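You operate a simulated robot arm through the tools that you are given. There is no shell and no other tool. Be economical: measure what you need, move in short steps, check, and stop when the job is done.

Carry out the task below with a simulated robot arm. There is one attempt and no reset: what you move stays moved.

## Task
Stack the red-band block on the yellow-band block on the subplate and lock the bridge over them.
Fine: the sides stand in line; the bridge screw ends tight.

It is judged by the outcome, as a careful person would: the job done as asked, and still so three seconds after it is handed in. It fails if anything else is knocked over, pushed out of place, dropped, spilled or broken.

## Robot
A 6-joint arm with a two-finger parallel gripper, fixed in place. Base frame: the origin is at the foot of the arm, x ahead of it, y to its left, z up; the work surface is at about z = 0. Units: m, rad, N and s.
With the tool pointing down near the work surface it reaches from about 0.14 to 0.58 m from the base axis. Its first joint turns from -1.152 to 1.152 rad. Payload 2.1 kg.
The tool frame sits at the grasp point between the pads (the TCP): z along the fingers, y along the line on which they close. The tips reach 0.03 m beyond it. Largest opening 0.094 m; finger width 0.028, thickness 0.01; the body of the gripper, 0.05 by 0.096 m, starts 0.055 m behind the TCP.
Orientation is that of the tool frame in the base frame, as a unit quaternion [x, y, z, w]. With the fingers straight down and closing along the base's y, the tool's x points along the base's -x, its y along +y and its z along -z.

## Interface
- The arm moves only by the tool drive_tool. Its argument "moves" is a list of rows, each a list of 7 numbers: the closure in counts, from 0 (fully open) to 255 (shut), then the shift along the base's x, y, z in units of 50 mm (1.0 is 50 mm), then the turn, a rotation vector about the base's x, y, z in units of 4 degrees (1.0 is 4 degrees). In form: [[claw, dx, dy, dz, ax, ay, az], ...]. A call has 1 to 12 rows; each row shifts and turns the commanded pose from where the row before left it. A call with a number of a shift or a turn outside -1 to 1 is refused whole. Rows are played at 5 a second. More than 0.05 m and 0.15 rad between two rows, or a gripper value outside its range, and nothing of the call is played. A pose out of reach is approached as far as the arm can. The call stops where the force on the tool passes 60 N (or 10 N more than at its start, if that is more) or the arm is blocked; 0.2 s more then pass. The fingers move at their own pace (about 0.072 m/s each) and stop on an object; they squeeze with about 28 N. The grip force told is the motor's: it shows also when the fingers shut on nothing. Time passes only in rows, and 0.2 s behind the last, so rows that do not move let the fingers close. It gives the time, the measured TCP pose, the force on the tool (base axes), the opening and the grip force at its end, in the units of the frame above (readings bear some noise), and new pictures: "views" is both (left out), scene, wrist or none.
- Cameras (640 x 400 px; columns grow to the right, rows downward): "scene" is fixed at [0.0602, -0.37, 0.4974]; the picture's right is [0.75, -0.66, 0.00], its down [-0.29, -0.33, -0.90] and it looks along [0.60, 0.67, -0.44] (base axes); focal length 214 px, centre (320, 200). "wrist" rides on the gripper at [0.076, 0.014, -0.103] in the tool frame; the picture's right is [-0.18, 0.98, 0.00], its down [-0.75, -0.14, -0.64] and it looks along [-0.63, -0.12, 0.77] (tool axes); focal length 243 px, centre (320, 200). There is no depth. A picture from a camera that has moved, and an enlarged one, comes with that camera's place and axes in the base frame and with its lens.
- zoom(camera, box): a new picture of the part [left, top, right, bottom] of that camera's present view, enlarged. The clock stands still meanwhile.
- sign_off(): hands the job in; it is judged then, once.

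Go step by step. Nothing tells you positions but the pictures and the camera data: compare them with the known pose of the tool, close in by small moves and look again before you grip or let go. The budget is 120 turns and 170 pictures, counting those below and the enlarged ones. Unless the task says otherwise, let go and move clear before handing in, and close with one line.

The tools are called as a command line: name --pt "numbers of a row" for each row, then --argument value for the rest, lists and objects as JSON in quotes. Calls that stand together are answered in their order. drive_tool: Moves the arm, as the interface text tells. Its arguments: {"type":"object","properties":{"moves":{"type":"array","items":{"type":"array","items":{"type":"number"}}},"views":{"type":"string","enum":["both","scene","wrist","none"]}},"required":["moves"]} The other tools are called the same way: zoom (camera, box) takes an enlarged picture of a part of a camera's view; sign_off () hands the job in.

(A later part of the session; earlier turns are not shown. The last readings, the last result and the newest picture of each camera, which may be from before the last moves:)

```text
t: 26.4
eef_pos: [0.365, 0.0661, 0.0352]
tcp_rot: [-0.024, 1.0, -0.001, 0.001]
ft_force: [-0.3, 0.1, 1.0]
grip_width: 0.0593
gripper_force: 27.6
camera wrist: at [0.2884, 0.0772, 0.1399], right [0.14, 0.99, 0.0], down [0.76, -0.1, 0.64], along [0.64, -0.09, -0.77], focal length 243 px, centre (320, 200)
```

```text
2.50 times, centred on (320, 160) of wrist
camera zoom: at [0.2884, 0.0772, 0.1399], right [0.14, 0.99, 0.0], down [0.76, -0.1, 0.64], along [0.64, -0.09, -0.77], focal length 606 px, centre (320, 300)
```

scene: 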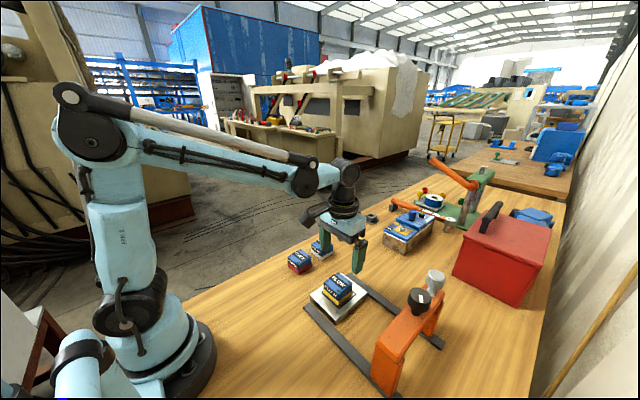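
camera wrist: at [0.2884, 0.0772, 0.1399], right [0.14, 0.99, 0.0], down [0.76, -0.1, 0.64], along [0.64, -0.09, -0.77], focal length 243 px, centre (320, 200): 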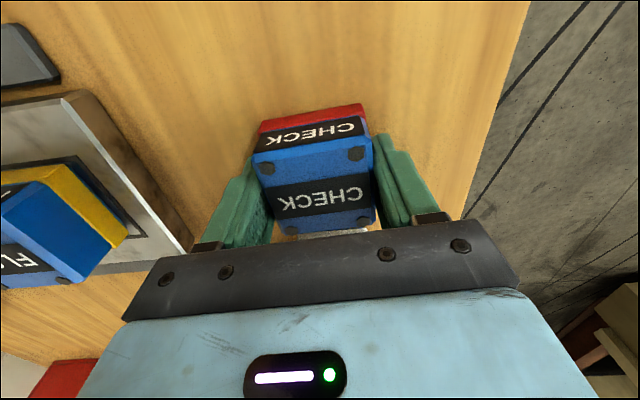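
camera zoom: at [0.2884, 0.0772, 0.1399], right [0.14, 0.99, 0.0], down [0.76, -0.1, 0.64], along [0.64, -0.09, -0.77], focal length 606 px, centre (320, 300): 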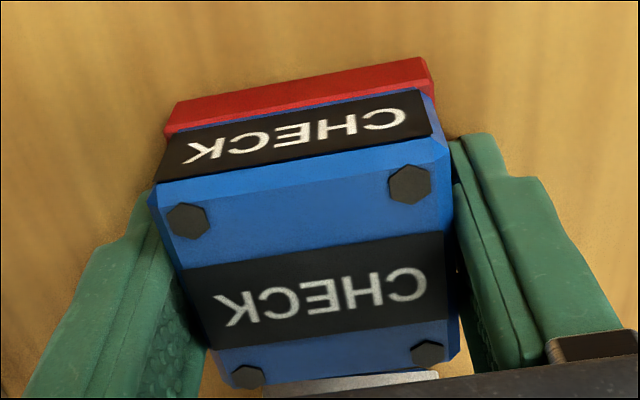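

The red block sits in the gripper just as yellow did. I'll lift it slowly and retrace to the exact placement pose above yellow.

drive_tool --pt "255 0 0 0.1 0 0 0" --pt "255 0 0 0.2 0 0 0" --pt "255 0 0 0.4 0 0 0" --pt "255 0 0 0.6 0 0 0" --pt "255 0 0 0.6 0 0 0" --pt "255 0.02 -0.3 0.4 0 0 -0.2" --pt "255 0.02 -0.6 0 0 0 -0.25" --pt "255 0 -0.7 0 0 0 -0.25" --pt "255 0 -0.7 0 0 0 0" --pt "255 0 -0.6 0 0 0 0" --pt "255 0 -0.4 0 0 0 0" --pt "255 0 0 0 0 0 0"

zoom --camera "scene" --box '[290, 220, 390, 330]'

zoom --camera "wrist" --box '[220, 40, 420, 240]'

```text
t: 29.0
eef_pos: [0.3666, -0.0989, 0.1507]
tcp_rot: [0.0, 1.0, -0.001, 0.0]
ft_force: [0.2, -0.1, -3.2]
grip_width: 0.0593
gripper_force: 28.0
camera wrist: at [0.2904, -0.0832, 0.2551], right [0.18, 0.98, 0.0], down [0.75, -0.14, 0.64], along [0.63, -0.12, -0.77], focal length 243 px, centre (320, 200)
```

scene: 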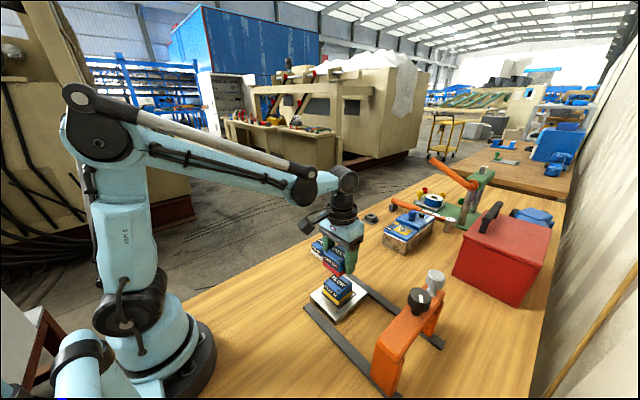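
wrist: 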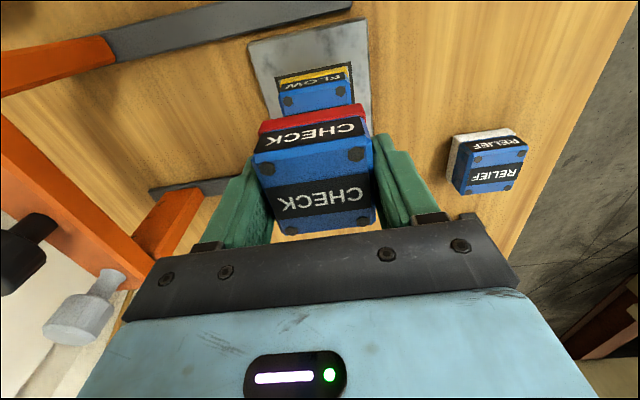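

```text
3.64 times, centred on (340, 275) of scene
camera zoom: at [0.0602, -0.3701, 0.4974], right [0.75, -0.66, 0.0], down [-0.29, -0.33, -0.9], along [0.6, 0.67, -0.44], focal length 780 px, centre (247, -73)
```

zoom: 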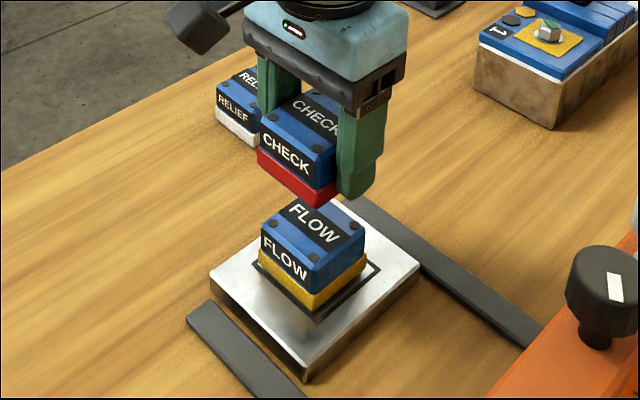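

```text
2.00 times, centred on (320, 140) of wrist
camera zoom: at [0.2904, -0.0832, 0.2551], right [0.18, 0.98, 0.0], down [0.75, -0.14, 0.64], along [0.63, -0.12, -0.77], focal length 485 px, centre (320, 320)
```

zoom: 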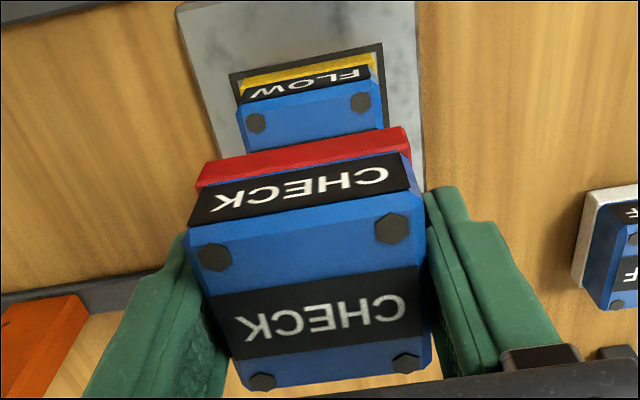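

It's aligned above yellow. I'll go down to just above contact and look.

drive_tool --pt "255 0 0 -0.3 0 0 0" --pt "255 0 0 -0.3 0 0 0" --pt "255 0 0 -0.2 0 0 0" --pt "255 0 0 0 0 0 0" --views "wrist"

zoom --camera "scene" --box '[300, 240, 380, 320]'

zoom --camera "wrist" --box '[240, 60, 400, 180]'

```text
t: 30.0
eef_pos: [0.3675, -0.0993, 0.1122]
tcp_rot: [0.0, 1.0, -0.001, 0.001]
ft_force: [0.6, 0.0, -4.4]
grip_width: 0.0593
gripper_force: 27.4
camera wrist: at [0.2909, -0.0838, 0.2156], right [0.18, 0.98, 0.0], down [0.75, -0.14, 0.64], along [0.63, -0.12, -0.77], focal length 243 px, centre (320, 200)
```

wrist: 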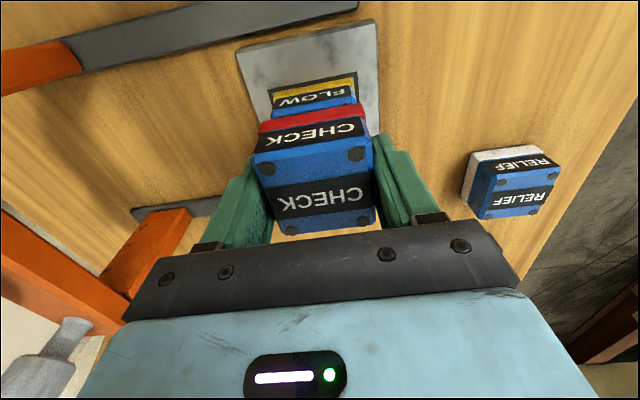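

```text
5.00 times, centred on (340, 280) of scene
camera zoom: at [0.0603, -0.3701, 0.4974], right [0.75, -0.66, 0.0], down [-0.29, -0.33, -0.9], along [0.6, 0.67, -0.44], focal length 1072 px, centre (220, -200)
```

zoom: 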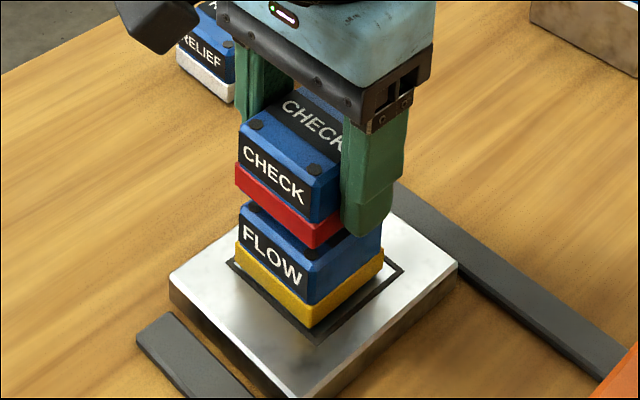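

```text
3.33 times, centred on (320, 120) of wrist
camera zoom: at [0.2909, -0.0838, 0.2156], right [0.18, 0.98, 0.0], down [0.75, -0.14, 0.64], along [0.63, -0.12, -0.77], focal length 809 px, centre (320, 467)
```

zoom: 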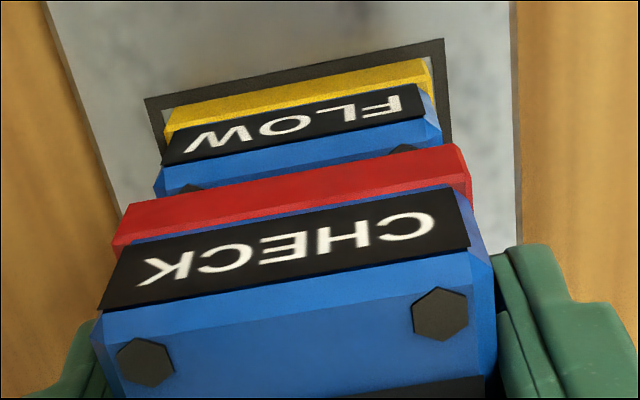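

The alignment looks right, with a gap of about 10 mm left. I'll lower it carefully.

drive_tool --pt "255 0 0 -0.05 0 0 0" --pt "255 0 0 -0.05 0 0 0" --pt "255 0 0 -0.03 0 0 0" --pt "255 0 0 -0.03 0 0 0" --pt "255 0 0 0 0 0 0" --views "none"

zoom --camera "scene" --box '[310, 250, 370, 310]'

```text
t: 31.2
eef_pos: [0.366, -0.0982, 0.104]
tcp_rot: [0.0, 1.0, 0.0, 0.001]
ft_force: [-0.6, 0.3, -4.8]
grip_width: 0.0594
gripper_force: 28.0
```

```text
6.67 times, centred on (340, 280) of scene
camera zoom: at [0.0603, -0.3701, 0.4974], right [0.75, -0.66, 0.0], down [-0.29, -0.33, -0.9], along [0.6, 0.67, -0.44], focal length 1430 px, centre (187, -333)
```

zoom: 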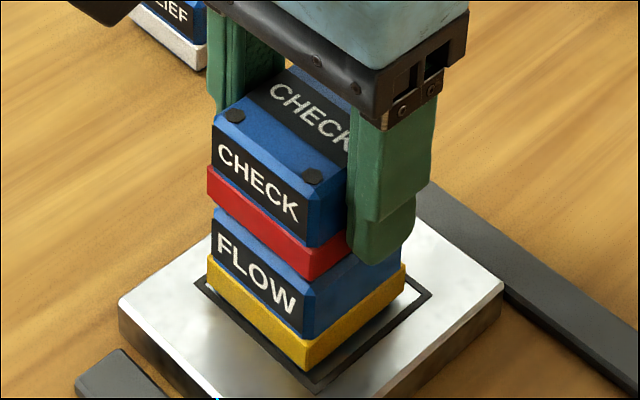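

Still no contact. I'll continue in 1 mm steps.

drive_tool --pt "255 0 0 -0.02 0 0 0" --pt "255 0 0 -0.02 0 0 0" --pt "255 0 0 0 0 0 0" --views "none"

```text
t: 32.0
eef_pos: [0.3656, -0.0983, 0.1]
tcp_rot: [0.0, 1.0, 0.0, 0.0]
ft_force: [-1.0, 0.8, -0.7]
grip_width: 0.0591
gripper_force: 28.3
```

drive_tool --pt "255 0 0 -0.015 0 0 0" --pt "255 0 0 0 0 0 0" --views "wrist"

zoom --camera "scene" --box '[310, 250, 370, 310]'

```text
t: 32.6
eef_pos: [0.3677, -0.0988, 0.1004]
tcp_rot: [0.0, 1.0, 0.0, 0.0]
ft_force: [-5.1, 3.3, 25.8]
grip_width: 0.0594
gripper_force: 27.7
camera wrist: at [0.2912, -0.0837, 0.2046], right [0.18, 0.98, 0.0], down [0.75, -0.14, 0.64], along [0.63, -0.12, -0.77], focal length 243 px, centre (320, 200)
```

wrist: 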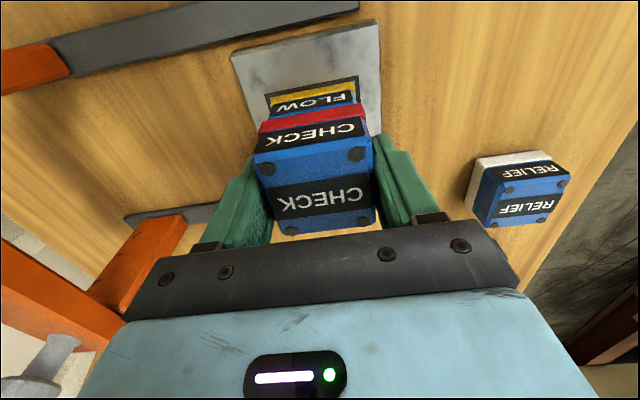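

```text
6.67 times, centred on (340, 280) of scene
camera zoom: at [0.0601, -0.37, 0.4974], right [0.75, -0.66, 0.0], down [-0.29, -0.33, -0.9], along [0.6, 0.67, -0.44], focal length 1430 px, centre (187, -333)
```

zoom: 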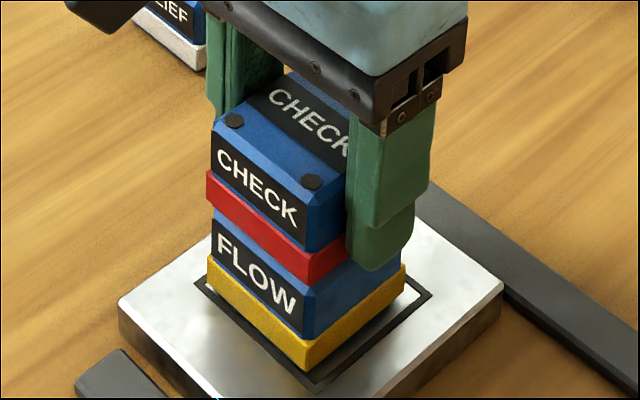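

Contact made, 26 N. I'll ease off, release, and rise to inspect.

drive_tool --pt "255 0 0 0.015 0 0 0" --pt "255 0 0 0 0 0 0" --pt "120 0 0 0 0 0 0" --pt "60 0 0 0 0 0 0" --pt "0 0 0 0 0 0 0" --pt "0 0 0 0.3 0 0 0" --pt "0 0 0 0.6 0 0 0" --pt "0 0 0 0.8 0 0 0" --pt "0 0 0 0.5 0 0 0" --pt "0 0 0 0 0 0 0"

zoom --camera "wrist" --box '[240, 10, 400, 170]'

zoom --camera "scene" --box '[310, 250, 370, 310]'

```text
t: 34.8
eef_pos: [0.3668, -0.0989, 0.2117]
tcp_rot: [0.0, 1.0, -0.002, 0.001]
ft_force: [-0.3, 0.3, -0.3]
grip_width: 0.0937
gripper_force: 0.1
camera wrist: at [0.2915, -0.084, 0.3151], right [0.18, 0.98, 0.0], down [0.75, -0.14, 0.64], along [0.63, -0.12, -0.77], focal length 243 px, centre (320, 200)
```

scene: 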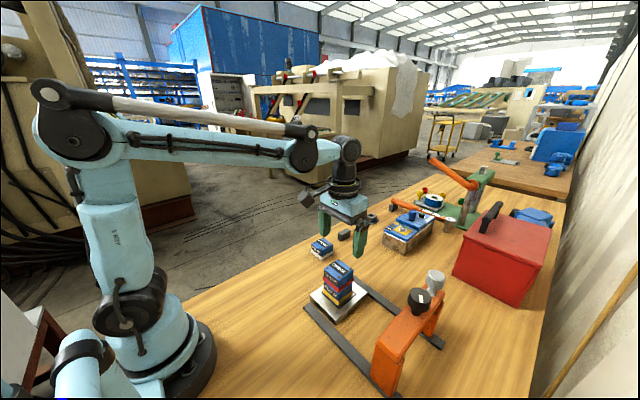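
wrist: 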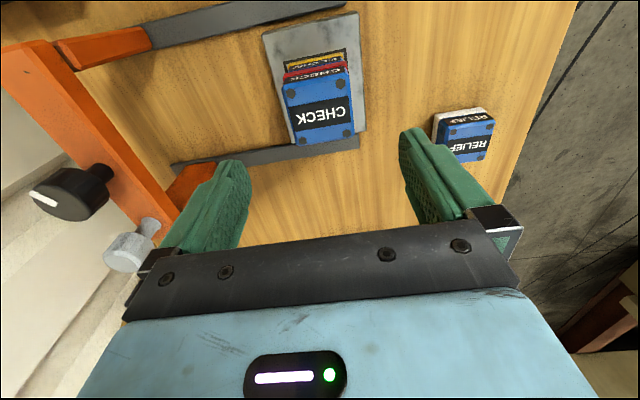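

```text
2.50 times, centred on (320, 90) of wrist
camera zoom: at [0.2915, -0.084, 0.3151], right [0.18, 0.98, 0.0], down [0.75, -0.14, 0.64], along [0.63, -0.12, -0.77], focal length 606 px, centre (320, 475)
```

zoom: 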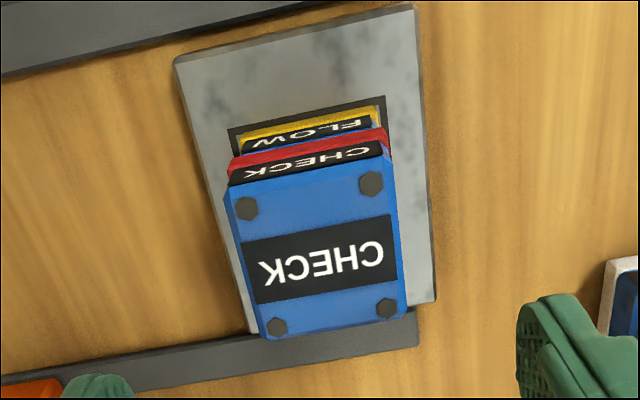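

```text
6.67 times, centred on (340, 280) of scene
camera zoom: at [0.0602, -0.37, 0.4974], right [0.75, -0.66, 0.0], down [-0.29, -0.33, -0.9], along [0.6, 0.67, -0.44], focal length 1430 px, centre (187, -333)
```

zoom: 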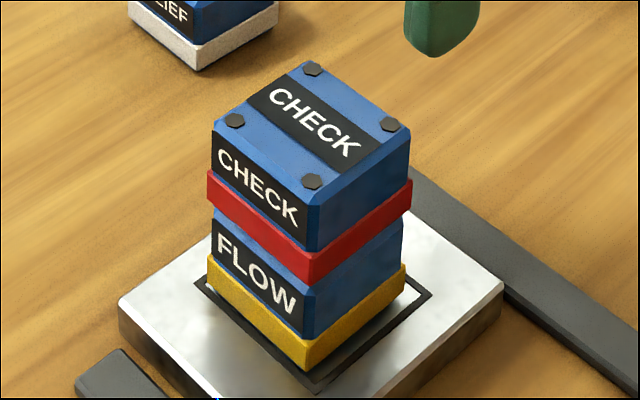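

The stack looks in line. I'll check the edges at higher enlargement.

zoom --camera "scene" --box '[324, 260, 358, 312]'

zoom --camera "scene" --box '[340, 250, 470, 400]'

```text
7.69 times, centred on (341, 286) of scene
camera zoom: at [0.0602, -0.37, 0.4974], right [0.75, -0.66, 0.0], down [-0.29, -0.33, -0.9], along [0.6, 0.67, -0.44], focal length 1650 px, centre (158, -462)
```

zoom: 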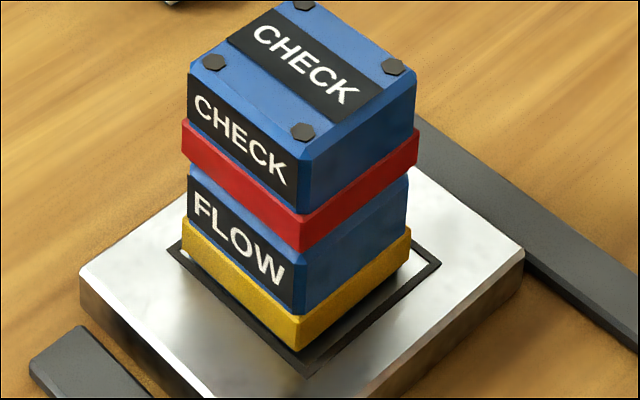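

```text
2.67 times, centred on (405, 325) of scene
camera zoom: at [0.0602, -0.37, 0.4974], right [0.75, -0.66, 0.0], down [-0.29, -0.33, -0.9], along [0.6, 0.67, -0.44], focal length 572 px, centre (93, -133)
```

zoom: 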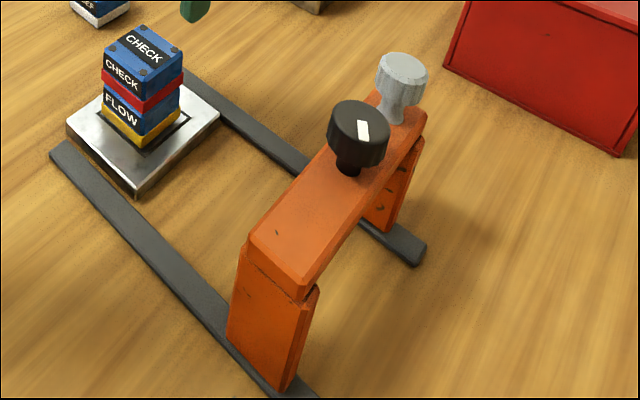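

The stack is in line within about 0.5 mm. Now the bridge: I'll move the wrist camera in for a closer look, staying above the knobs.

drive_tool --pt "0 -0.2 0 0.8 0 0 0" --pt "0 -0.3 -0.8 0.2 0 0 0" --pt "0 -0.3 -0.9 0 0 0 0" --pt "0 -0.3 -0.9 0 0 0 0" --pt "0 -0.3 -0.9 0 0 0 0" --pt "0 0 -0.3 0 0 0 0" --pt "0 0 0 0 0 0 0" --views "wrist"

zoom --camera "wrist" --box '[220, 20, 460, 250]'

```text
t: 36.4
eef_pos: [0.2975, -0.2886, 0.2616]
tcp_rot: [0.0, 1.0, -0.001, 0.001]
ft_force: [-0.1, -0.4, -0.4]
grip_width: 0.094
gripper_force: 0.1
camera wrist: at [0.2218, -0.2744, 0.3656], right [0.18, 0.98, 0.0], down [0.75, -0.14, 0.64], along [0.63, -0.12, -0.77], focal length 243 px, centre (320, 200)
```

wrist: 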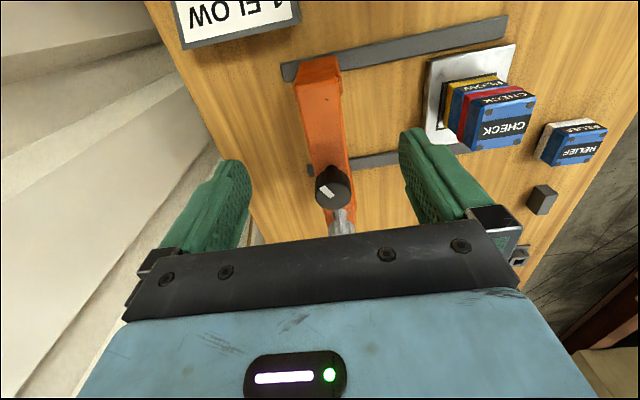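

```text
1.74 times, centred on (340, 135) of wrist
camera zoom: at [0.2218, -0.2744, 0.3656], right [0.18, 0.98, 0.0], down [0.75, -0.14, 0.64], along [0.63, -0.12, -0.77], focal length 422 px, centre (285, 313)
```

zoom: 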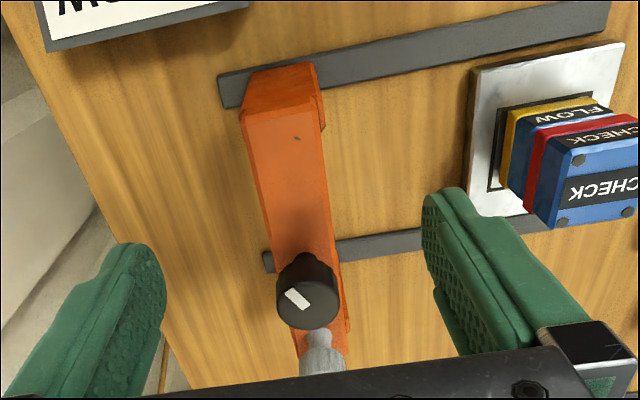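

The beam runs along x at y ≈ -0.29, about 0.04 wide, with its top near z 0.13. I'll straddle it near x 0.318, between the near post and the black knob, and slide it from there. First I'll descend partway and look.

drive_tool --pt "0 0.41 -0.02 -0.4 0 0 0" --pt "0 0 0 -0.7 0 0 0" --pt "0 0 0 -0.5 0 0 0" --pt "0 0 0 -0.3 0 0 0" --pt "0 0 0 0 0 0 0"

zoom --camera "scene" --box '[340, 240, 470, 400]'

```text
t: 37.6
eef_pos: [0.3165, -0.2901, 0.1653]
tcp_rot: [0.0, 1.0, 0.0, 0.002]
ft_force: [1.0, -0.2, 0.1]
grip_width: 0.0941
gripper_force: 0.0
camera wrist: at [0.241, -0.2753, 0.2691], right [0.18, 0.98, 0.0], down [0.75, -0.14, 0.64], along [0.63, -0.12, -0.77], focal length 243 px, centre (320, 200)
```

scene: 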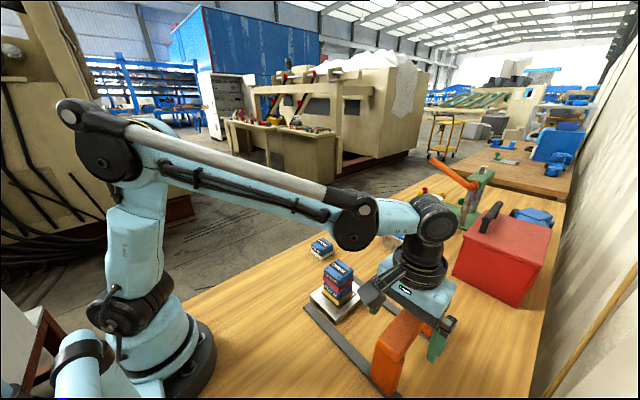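
wrist: 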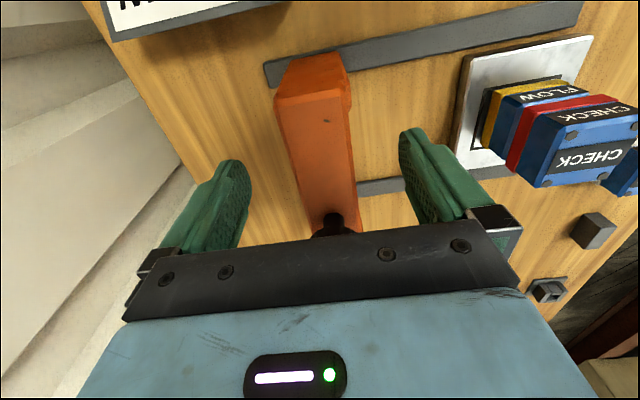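

```text
2.50 times, centred on (405, 320) of scene
camera zoom: at [0.0602, -0.37, 0.4974], right [0.75, -0.66, 0.0], down [-0.29, -0.33, -0.9], along [0.6, 0.67, -0.44], focal length 536 px, centre (108, -100)
```

zoom: 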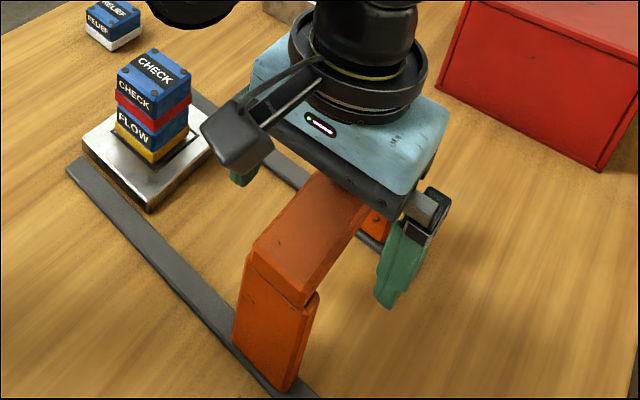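

Fingers straddle the beam. I'll lower 22 mm gently and close.

drive_tool --pt "0 0 0 -0.2 0 0 0" --pt "0 0 0 -0.2 0 0 0" --pt "0 0 0 -0.05 0 0 0" --pt "0 0 0 0 0 0 0"

zoom --camera "scene" --box '[340, 240, 470, 400]'

```text
t: 38.6
eef_pos: [0.3182, -0.2905, 0.1431]
tcp_rot: [0.001, 1.0, -0.002, 0.001]
ft_force: [-0.8, 0.3, -0.5]
grip_width: 0.094
gripper_force: 0.1
camera wrist: at [0.2416, -0.2758, 0.2469], right [0.18, 0.98, 0.0], down [0.75, -0.14, 0.64], along [0.63, -0.12, -0.77], focal length 243 px, centre (320, 200)
```

scene: 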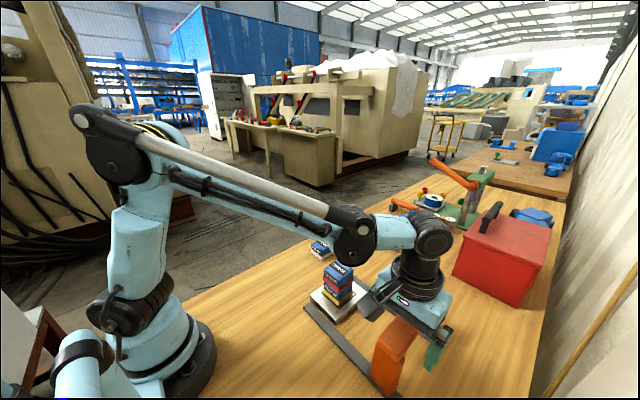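
wrist: 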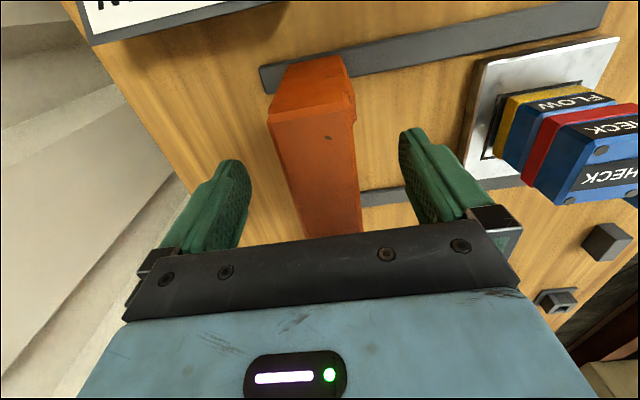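

```text
2.50 times, centred on (405, 320) of scene
camera zoom: at [0.0602, -0.37, 0.4974], right [0.75, -0.66, 0.0], down [-0.29, -0.33, -0.9], along [0.6, 0.67, -0.44], focal length 536 px, centre (108, -100)
```

zoom: 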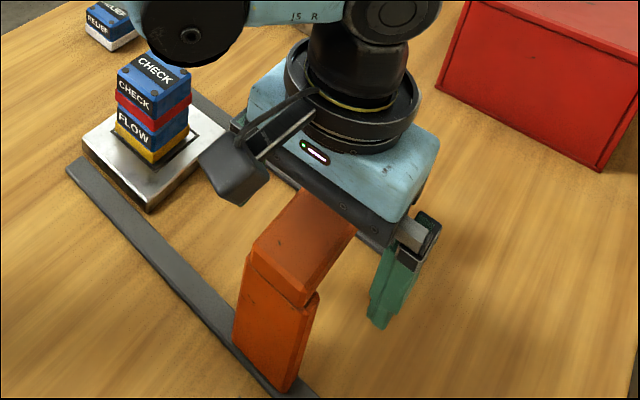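

Now I'll close on the beam and read the opening.

drive_tool --pt "90 0 0 0 0 0 0" --pt "180 0 0 0 0 0 0" --pt "255 0 0 0 0 0 0" --pt "255 0 0 0 0 0 0" --pt "255 0 0 0 0 0 0" --views "wrist"

```text
t: 39.8
eef_pos: [0.3174, -0.2897, 0.1442]
tcp_rot: [0.0, 1.0, 0.0, 0.0]
ft_force: [-3.7, 15.1, -2.4]
grip_width: 0.0398
gripper_force: 44.7
camera wrist: at [0.2416, -0.2752, 0.247], right [0.18, 0.98, 0.0], down [0.75, -0.14, 0.64], along [0.63, -0.12, -0.77], focal length 243 px, centre (320, 200)
```

wrist: 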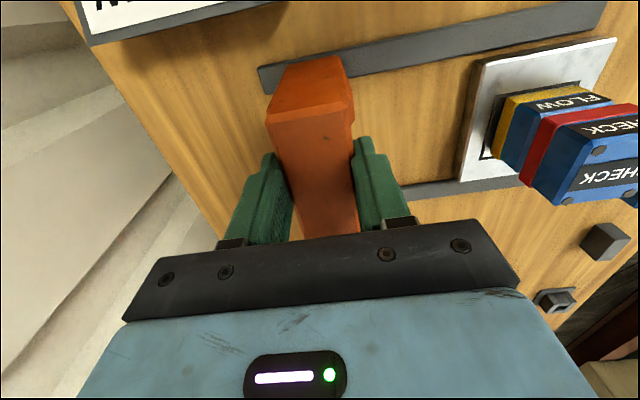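

It's gripped at 0.040 m. I'll try a small slide of 10 mm toward +y.

drive_tool --pt "255 0 0.05 0 0 0 0" --pt "255 0 0.05 0 0 0 0" --pt "255 0 0.05 0 0 0 0" --pt "255 0 0.05 0 0 0 0" --pt "255 0 0 0 0 0 0" --views "both"

```text
t: 41.0
eef_pos: [0.3171, -0.2797, 0.1424]
tcp_rot: [0.001, 1.0, -0.002, 0.001]
ft_force: [7.8, -1.7, -41.7]
grip_width: 0.04
gripper_force: 44.5
camera wrist: at [0.2415, -0.2651, 0.2473], right [0.19, 0.98, 0.0], down [0.75, -0.14, 0.64], along [0.63, -0.12, -0.77], focal length 243 px, centre (320, 200)
```

scene: 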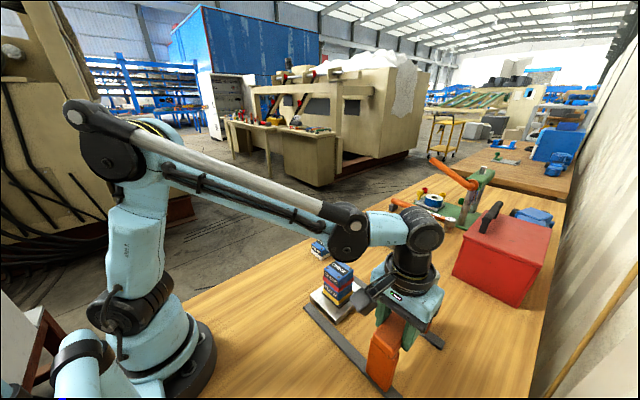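
wrist: 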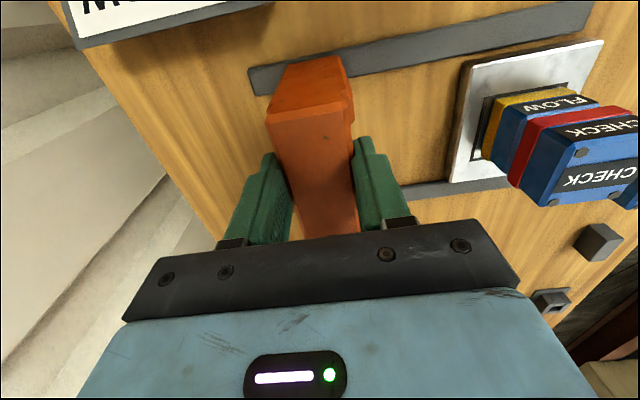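

The bridge slides freely, but the tight grip builds up vertical force. I'll loosen to a cage of about 47 mm and push with that.

drive_tool --pt "128 0 0 0 0 0 0" --pt "128 0 0 0 0 0 0" --pt "128 0 0.1 0 0 0 0" --pt "128 0 0.15 0 0 0 0" --pt "128 0 0.2 0 0 0 0" --pt "128 0 0.2 0 0 0 0" --pt "128 0 0.2 0 0 0 0" --pt "128 0 0.15 0 0 0 0" --pt "128 0 0 0 0 0 0"

```text
t: 43.0
eef_pos: [0.3167, -0.2296, 0.1441]
tcp_rot: [0.0, 1.0, -0.001, 0.0]
ft_force: [0.0, -0.5, 0.4]
grip_width: 0.0471
gripper_force: 0.5
camera wrist: at [0.2414, -0.214, 0.2482], right [0.18, 0.98, 0.0], down [0.75, -0.14, 0.64], along [0.63, -0.12, -0.77], focal length 243 px, centre (320, 200)
```

scene: 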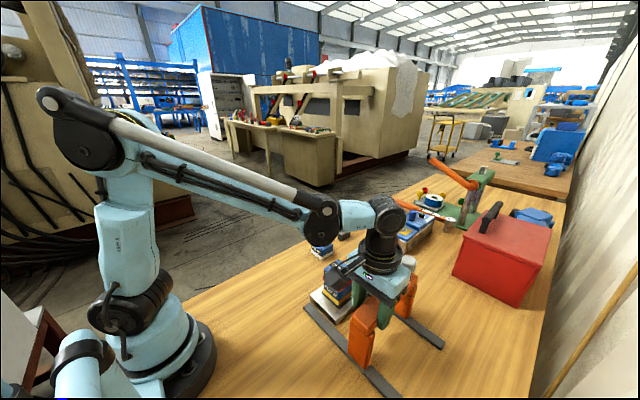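
wrist: 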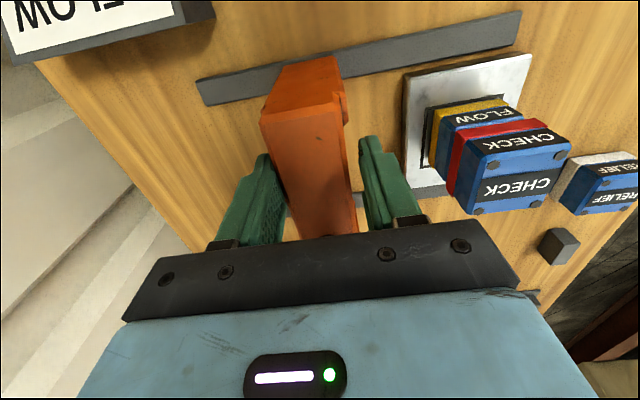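

Sliding well now. Before going over the stack I'll check the beam underside's clearance.

zoom --camera "scene" --box '[300, 250, 430, 380]'

zoom --camera "wrist" --box '[240, 30, 600, 250]'

```text
3.08 times, centred on (365, 315) of scene
camera zoom: at [0.0602, -0.37, 0.4974], right [0.75, -0.66, 0.0], down [-0.29, -0.33, -0.9], along [0.6, 0.67, -0.44], focal length 660 px, centre (182, -154)
```

zoom: 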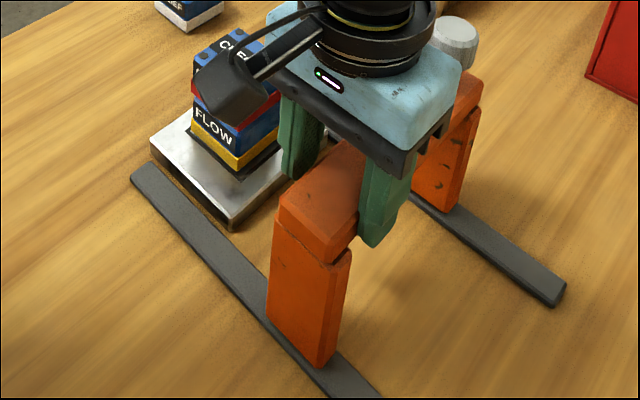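

```text
1.78 times, centred on (420, 140) of wrist
camera zoom: at [0.2414, -0.214, 0.2482], right [0.18, 0.98, 0.0], down [0.75, -0.14, 0.64], along [0.63, -0.12, -0.77], focal length 431 px, centre (142, 307)
```

zoom: 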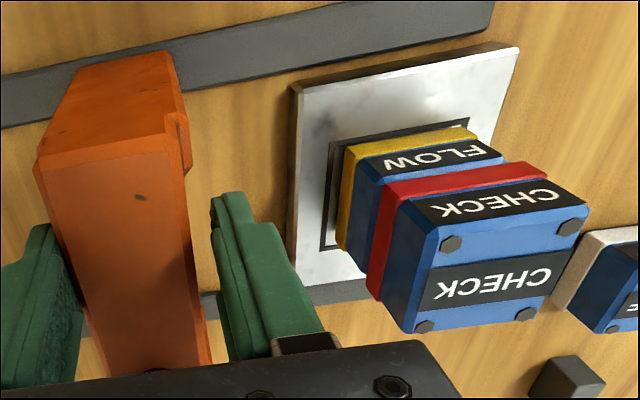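

Triangulated, the beam top is about z 0.13, and the stack top is about 0.110. I'll advance to just before the stack and compare heights.

drive_tool --pt "128 0 0.2 0 0 0 0" --pt "128 0 0.2 0 0 0 0" --pt "128 0 0.2 0 0 0 0" --pt "128 0 0.2 0 0 0 0" --pt "128 0 0.2 0 0 0 0" --pt "128 0 0.2 0 0 0 0" --pt "128 0 0.2 0 0 0 0" --pt "128 0 0 0 0 0 0"

zoom --camera "wrist" --box '[240, 30, 560, 250]'

zoom --camera "scene" --box '[300, 250, 420, 360]'

```text
t: 44.8
eef_pos: [0.3163, -0.1602, 0.1448]
tcp_rot: [0.0, 1.0, -0.001, 0.0]
ft_force: [0.6, 0.0, -0.1]
grip_width: 0.0471
gripper_force: 0.4
camera wrist: at [0.2408, -0.145, 0.2487], right [0.18, 0.98, 0.0], down [0.75, -0.14, 0.64], along [0.63, -0.12, -0.77], focal length 243 px, centre (320, 200)
```

scene: 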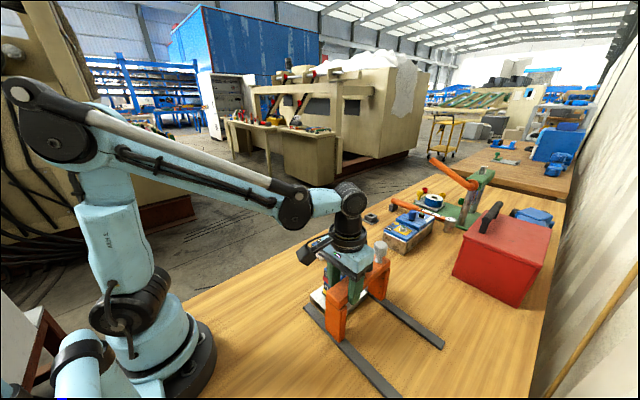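
wrist: 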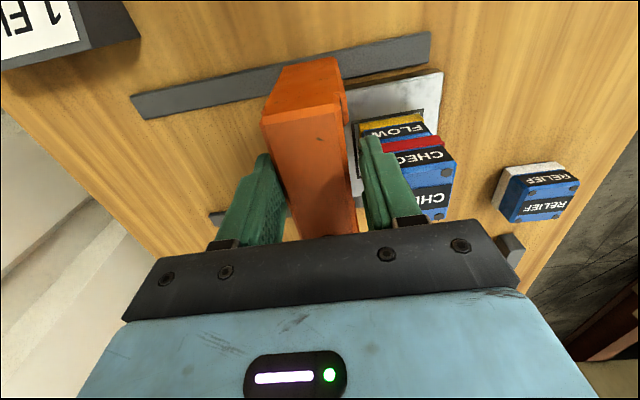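

```text
1.82 times, centred on (400, 140) of wrist
camera zoom: at [0.2408, -0.145, 0.2487], right [0.18, 0.98, 0.0], down [0.75, -0.14, 0.64], along [0.63, -0.12, -0.77], focal length 441 px, centre (174, 309)
```

zoom: 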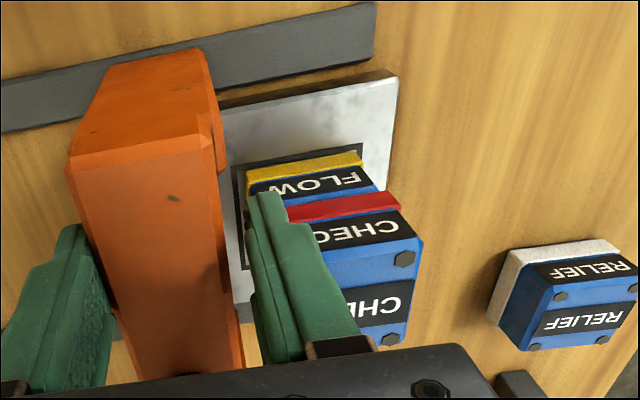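

```text
3.64 times, centred on (360, 305) of scene
camera zoom: at [0.0602, -0.37, 0.4974], right [0.75, -0.66, 0.0], down [-0.29, -0.33, -0.9], along [0.6, 0.67, -0.44], focal length 780 px, centre (174, -182)
```

zoom: 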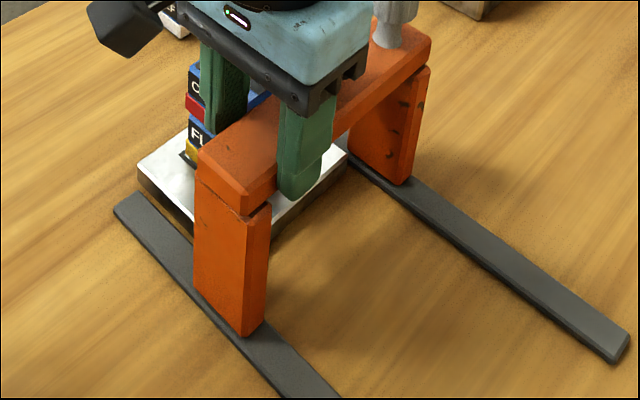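

The beam underside is around z 0.12, so it clears the stack. I'll continue slowly over it.

drive_tool --pt "128 0 0.12 0 0 0 0" --pt "128 0 0.12 0 0 0 0" --pt "128 0 0.12 0 0 0 0" --pt "128 0 0.12 0 0 0 0" --pt "128 0 0.12 0 0 0 0" --pt "128 0 0 0 0 0 0"

zoom --camera "wrist" --box '[240, 30, 480, 250]'

```text
t: 46.2
eef_pos: [0.3171, -0.1292, 0.1434]
tcp_rot: [-0.001, 1.0, -0.001, 0.0]
ft_force: [1.3, -1.6, -0.6]
grip_width: 0.0475
gripper_force: 0.8
camera wrist: at [0.241, -0.1154, 0.2476], right [0.18, 0.98, 0.0], down [0.75, -0.14, 0.64], along [0.63, -0.12, -0.77], focal length 243 px, centre (320, 200)
```

scene: 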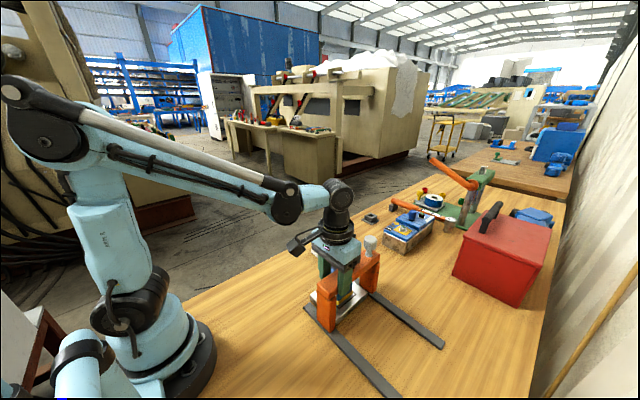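
wrist: 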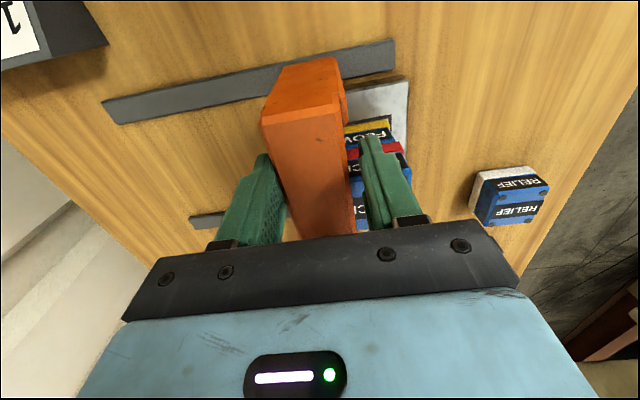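

```text
1.82 times, centred on (360, 140) of wrist
camera zoom: at [0.241, -0.1154, 0.2476], right [0.18, 0.98, 0.0], down [0.75, -0.14, 0.64], along [0.63, -0.12, -0.77], focal length 441 px, centre (247, 309)
```

zoom: 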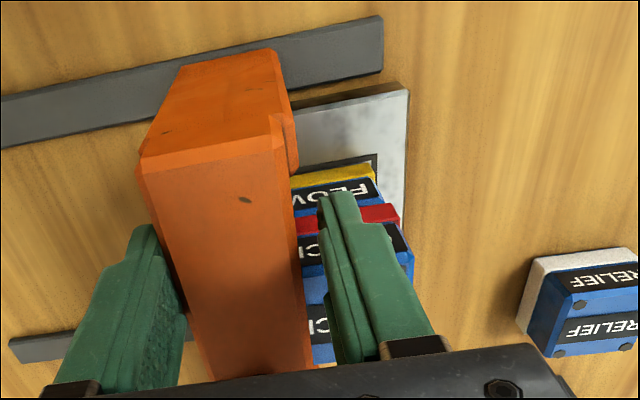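

It passes over the stack with no contact force. I'll finish the slide to centre, about 33 mm.

drive_tool --pt "128 0 0.12 0 0 0 0" --pt "128 0 0.12 0 0 0 0" --pt "128 0 0.12 0 0 0 0" --pt "128 0 0.12 0 0 0 0" --pt "128 0 0.12 0 0 0 0" --pt "128 0 0.06 0 0 0 0" --pt "128 0 0 0 0 0 0"

zoom --camera "scene" --box '[290, 220, 410, 340]'

```text
t: 47.8
eef_pos: [0.3167, -0.0991, 0.1441]
tcp_rot: [0.0, 1.0, -0.001, 0.001]
ft_force: [0.9, -1.5, 0.6]
grip_width: 0.0478
gripper_force: 0.9
camera wrist: at [0.2412, -0.0828, 0.2475], right [0.18, 0.98, 0.0], down [0.75, -0.14, 0.64], along [0.63, -0.12, -0.77], focal length 243 px, centre (320, 200)
```

scene: 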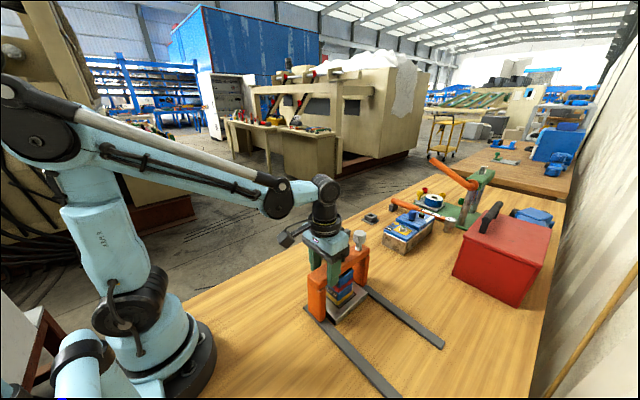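
wrist: 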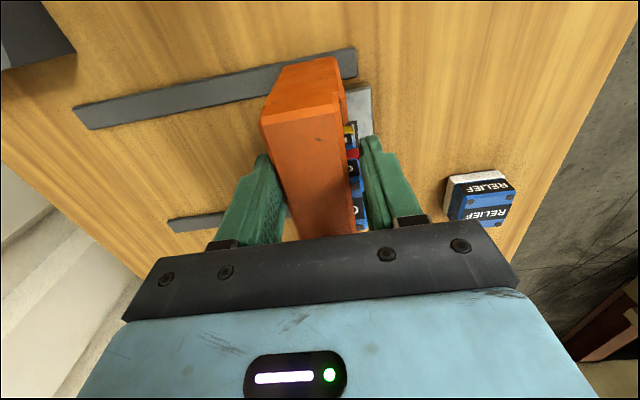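

```text
3.33 times, centred on (350, 280) of scene
camera zoom: at [0.0602, -0.37, 0.4974], right [0.75, -0.66, 0.0], down [-0.29, -0.33, -0.9], along [0.6, 0.67, -0.44], focal length 715 px, centre (220, -67)
```

zoom: 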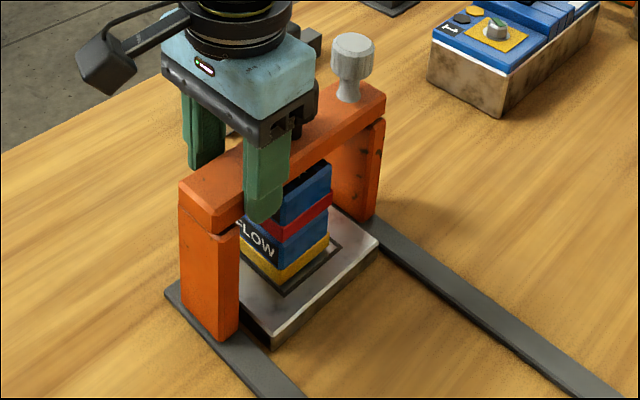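

Almost centred. I'll nudge 2.5 mm more, then open, rise, and inspect from above.

drive_tool --pt "128 0 0.05 0 0 0 0" --pt "128 0 0 0 0 0 0" --pt "80 0 0 0 0 0 0" --pt "20 0 0 0 0 0 0" --pt "0 0 0 0 0 0 0" --pt "0 0 0 0.5 0 0 0" --pt "0 0 0 0.8 0 0 0" --pt "0 -0.5 0 0.7 0 0 0" --pt "0 -0.5 0 0.4 0 0 0" --pt "0 0 0 0 0 0 0"

zoom --camera "scene" --box '[290, 220, 410, 340]'

zoom --camera "wrist" --box '[220, 50, 440, 230]'

```text
t: 50.0
eef_pos: [0.2677, -0.0944, 0.2626]
tcp_rot: [0.0, 1.0, -0.001, 0.001]
ft_force: [-0.7, 0.2, 0.6]
grip_width: 0.0939
gripper_force: 0.0
camera wrist: at [0.1925, -0.0797, 0.3669], right [0.18, 0.98, 0.0], down [0.75, -0.14, 0.64], along [0.63, -0.12, -0.77], focal length 243 px, centre (320, 200)
```

scene: 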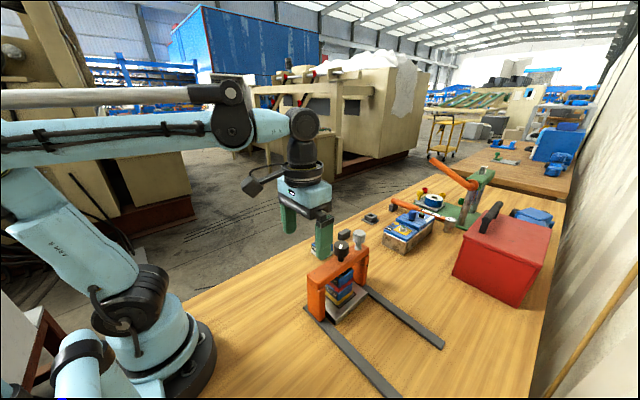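
wrist: 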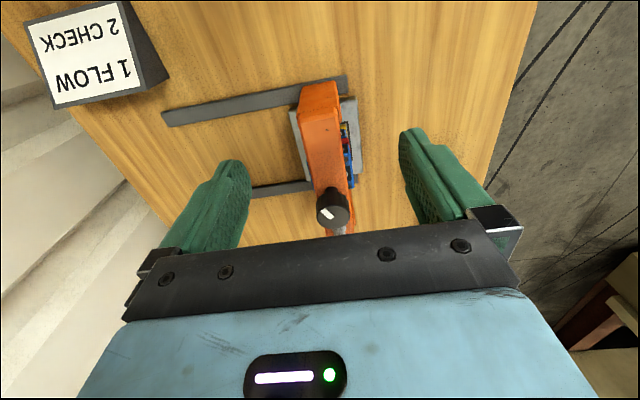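

```text
3.33 times, centred on (350, 280) of scene
camera zoom: at [0.0602, -0.37, 0.4974], right [0.75, -0.66, 0.0], down [-0.29, -0.33, -0.9], along [0.6, 0.67, -0.44], focal length 715 px, centre (220, -67)
```

zoom: 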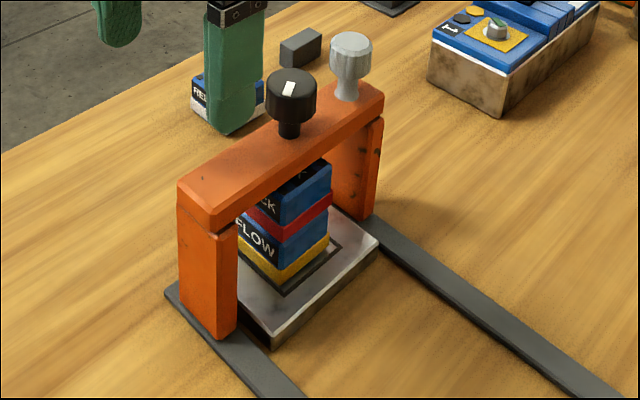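

```text
2.22 times, centred on (330, 140) of wrist
camera zoom: at [0.1925, -0.0797, 0.3669], right [0.18, 0.98, 0.0], down [0.75, -0.14, 0.64], along [0.63, -0.12, -0.77], focal length 539 px, centre (298, 333)
```

zoom: 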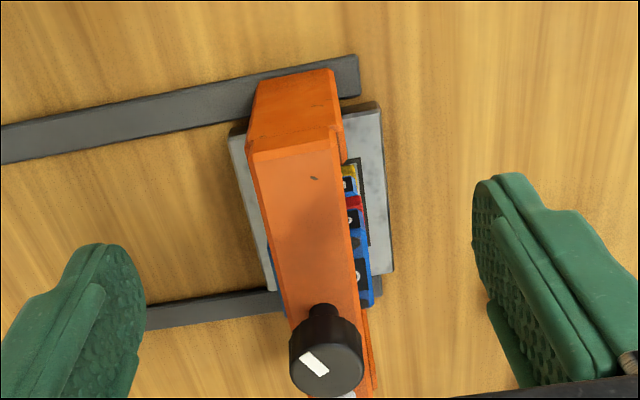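

The bridge is over the stack, with the knob at about (0.366, -0.101). I'll look closely at both knobs before turning.

zoom --camera "scene" --box '[330, 222, 370, 262]'

zoom --camera "scene" --box '[300, 250, 380, 330]'

```text
10.00 times, centred on (350, 242) of scene
camera zoom: at [0.0602, -0.37, 0.4974], right [0.75, -0.66, 0.0], down [-0.29, -0.33, -0.9], along [0.6, 0.67, -0.44], focal length 2145 px, centre (20, -220)
```

zoom: 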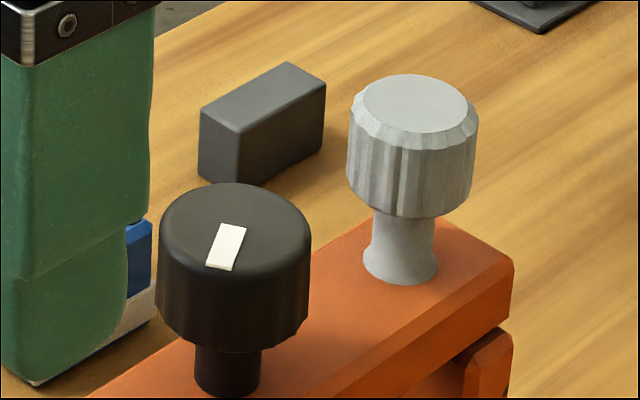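

```text
5.00 times, centred on (340, 290) of scene
camera zoom: at [0.0602, -0.37, 0.4974], right [0.75, -0.66, 0.0], down [-0.29, -0.33, -0.9], along [0.6, 0.67, -0.44], focal length 1072 px, centre (220, -250)
```

zoom: 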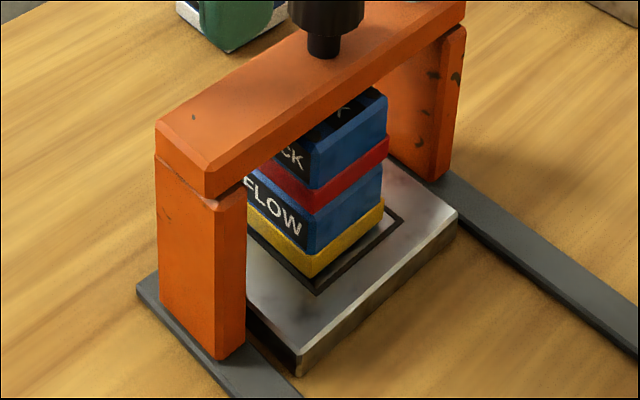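

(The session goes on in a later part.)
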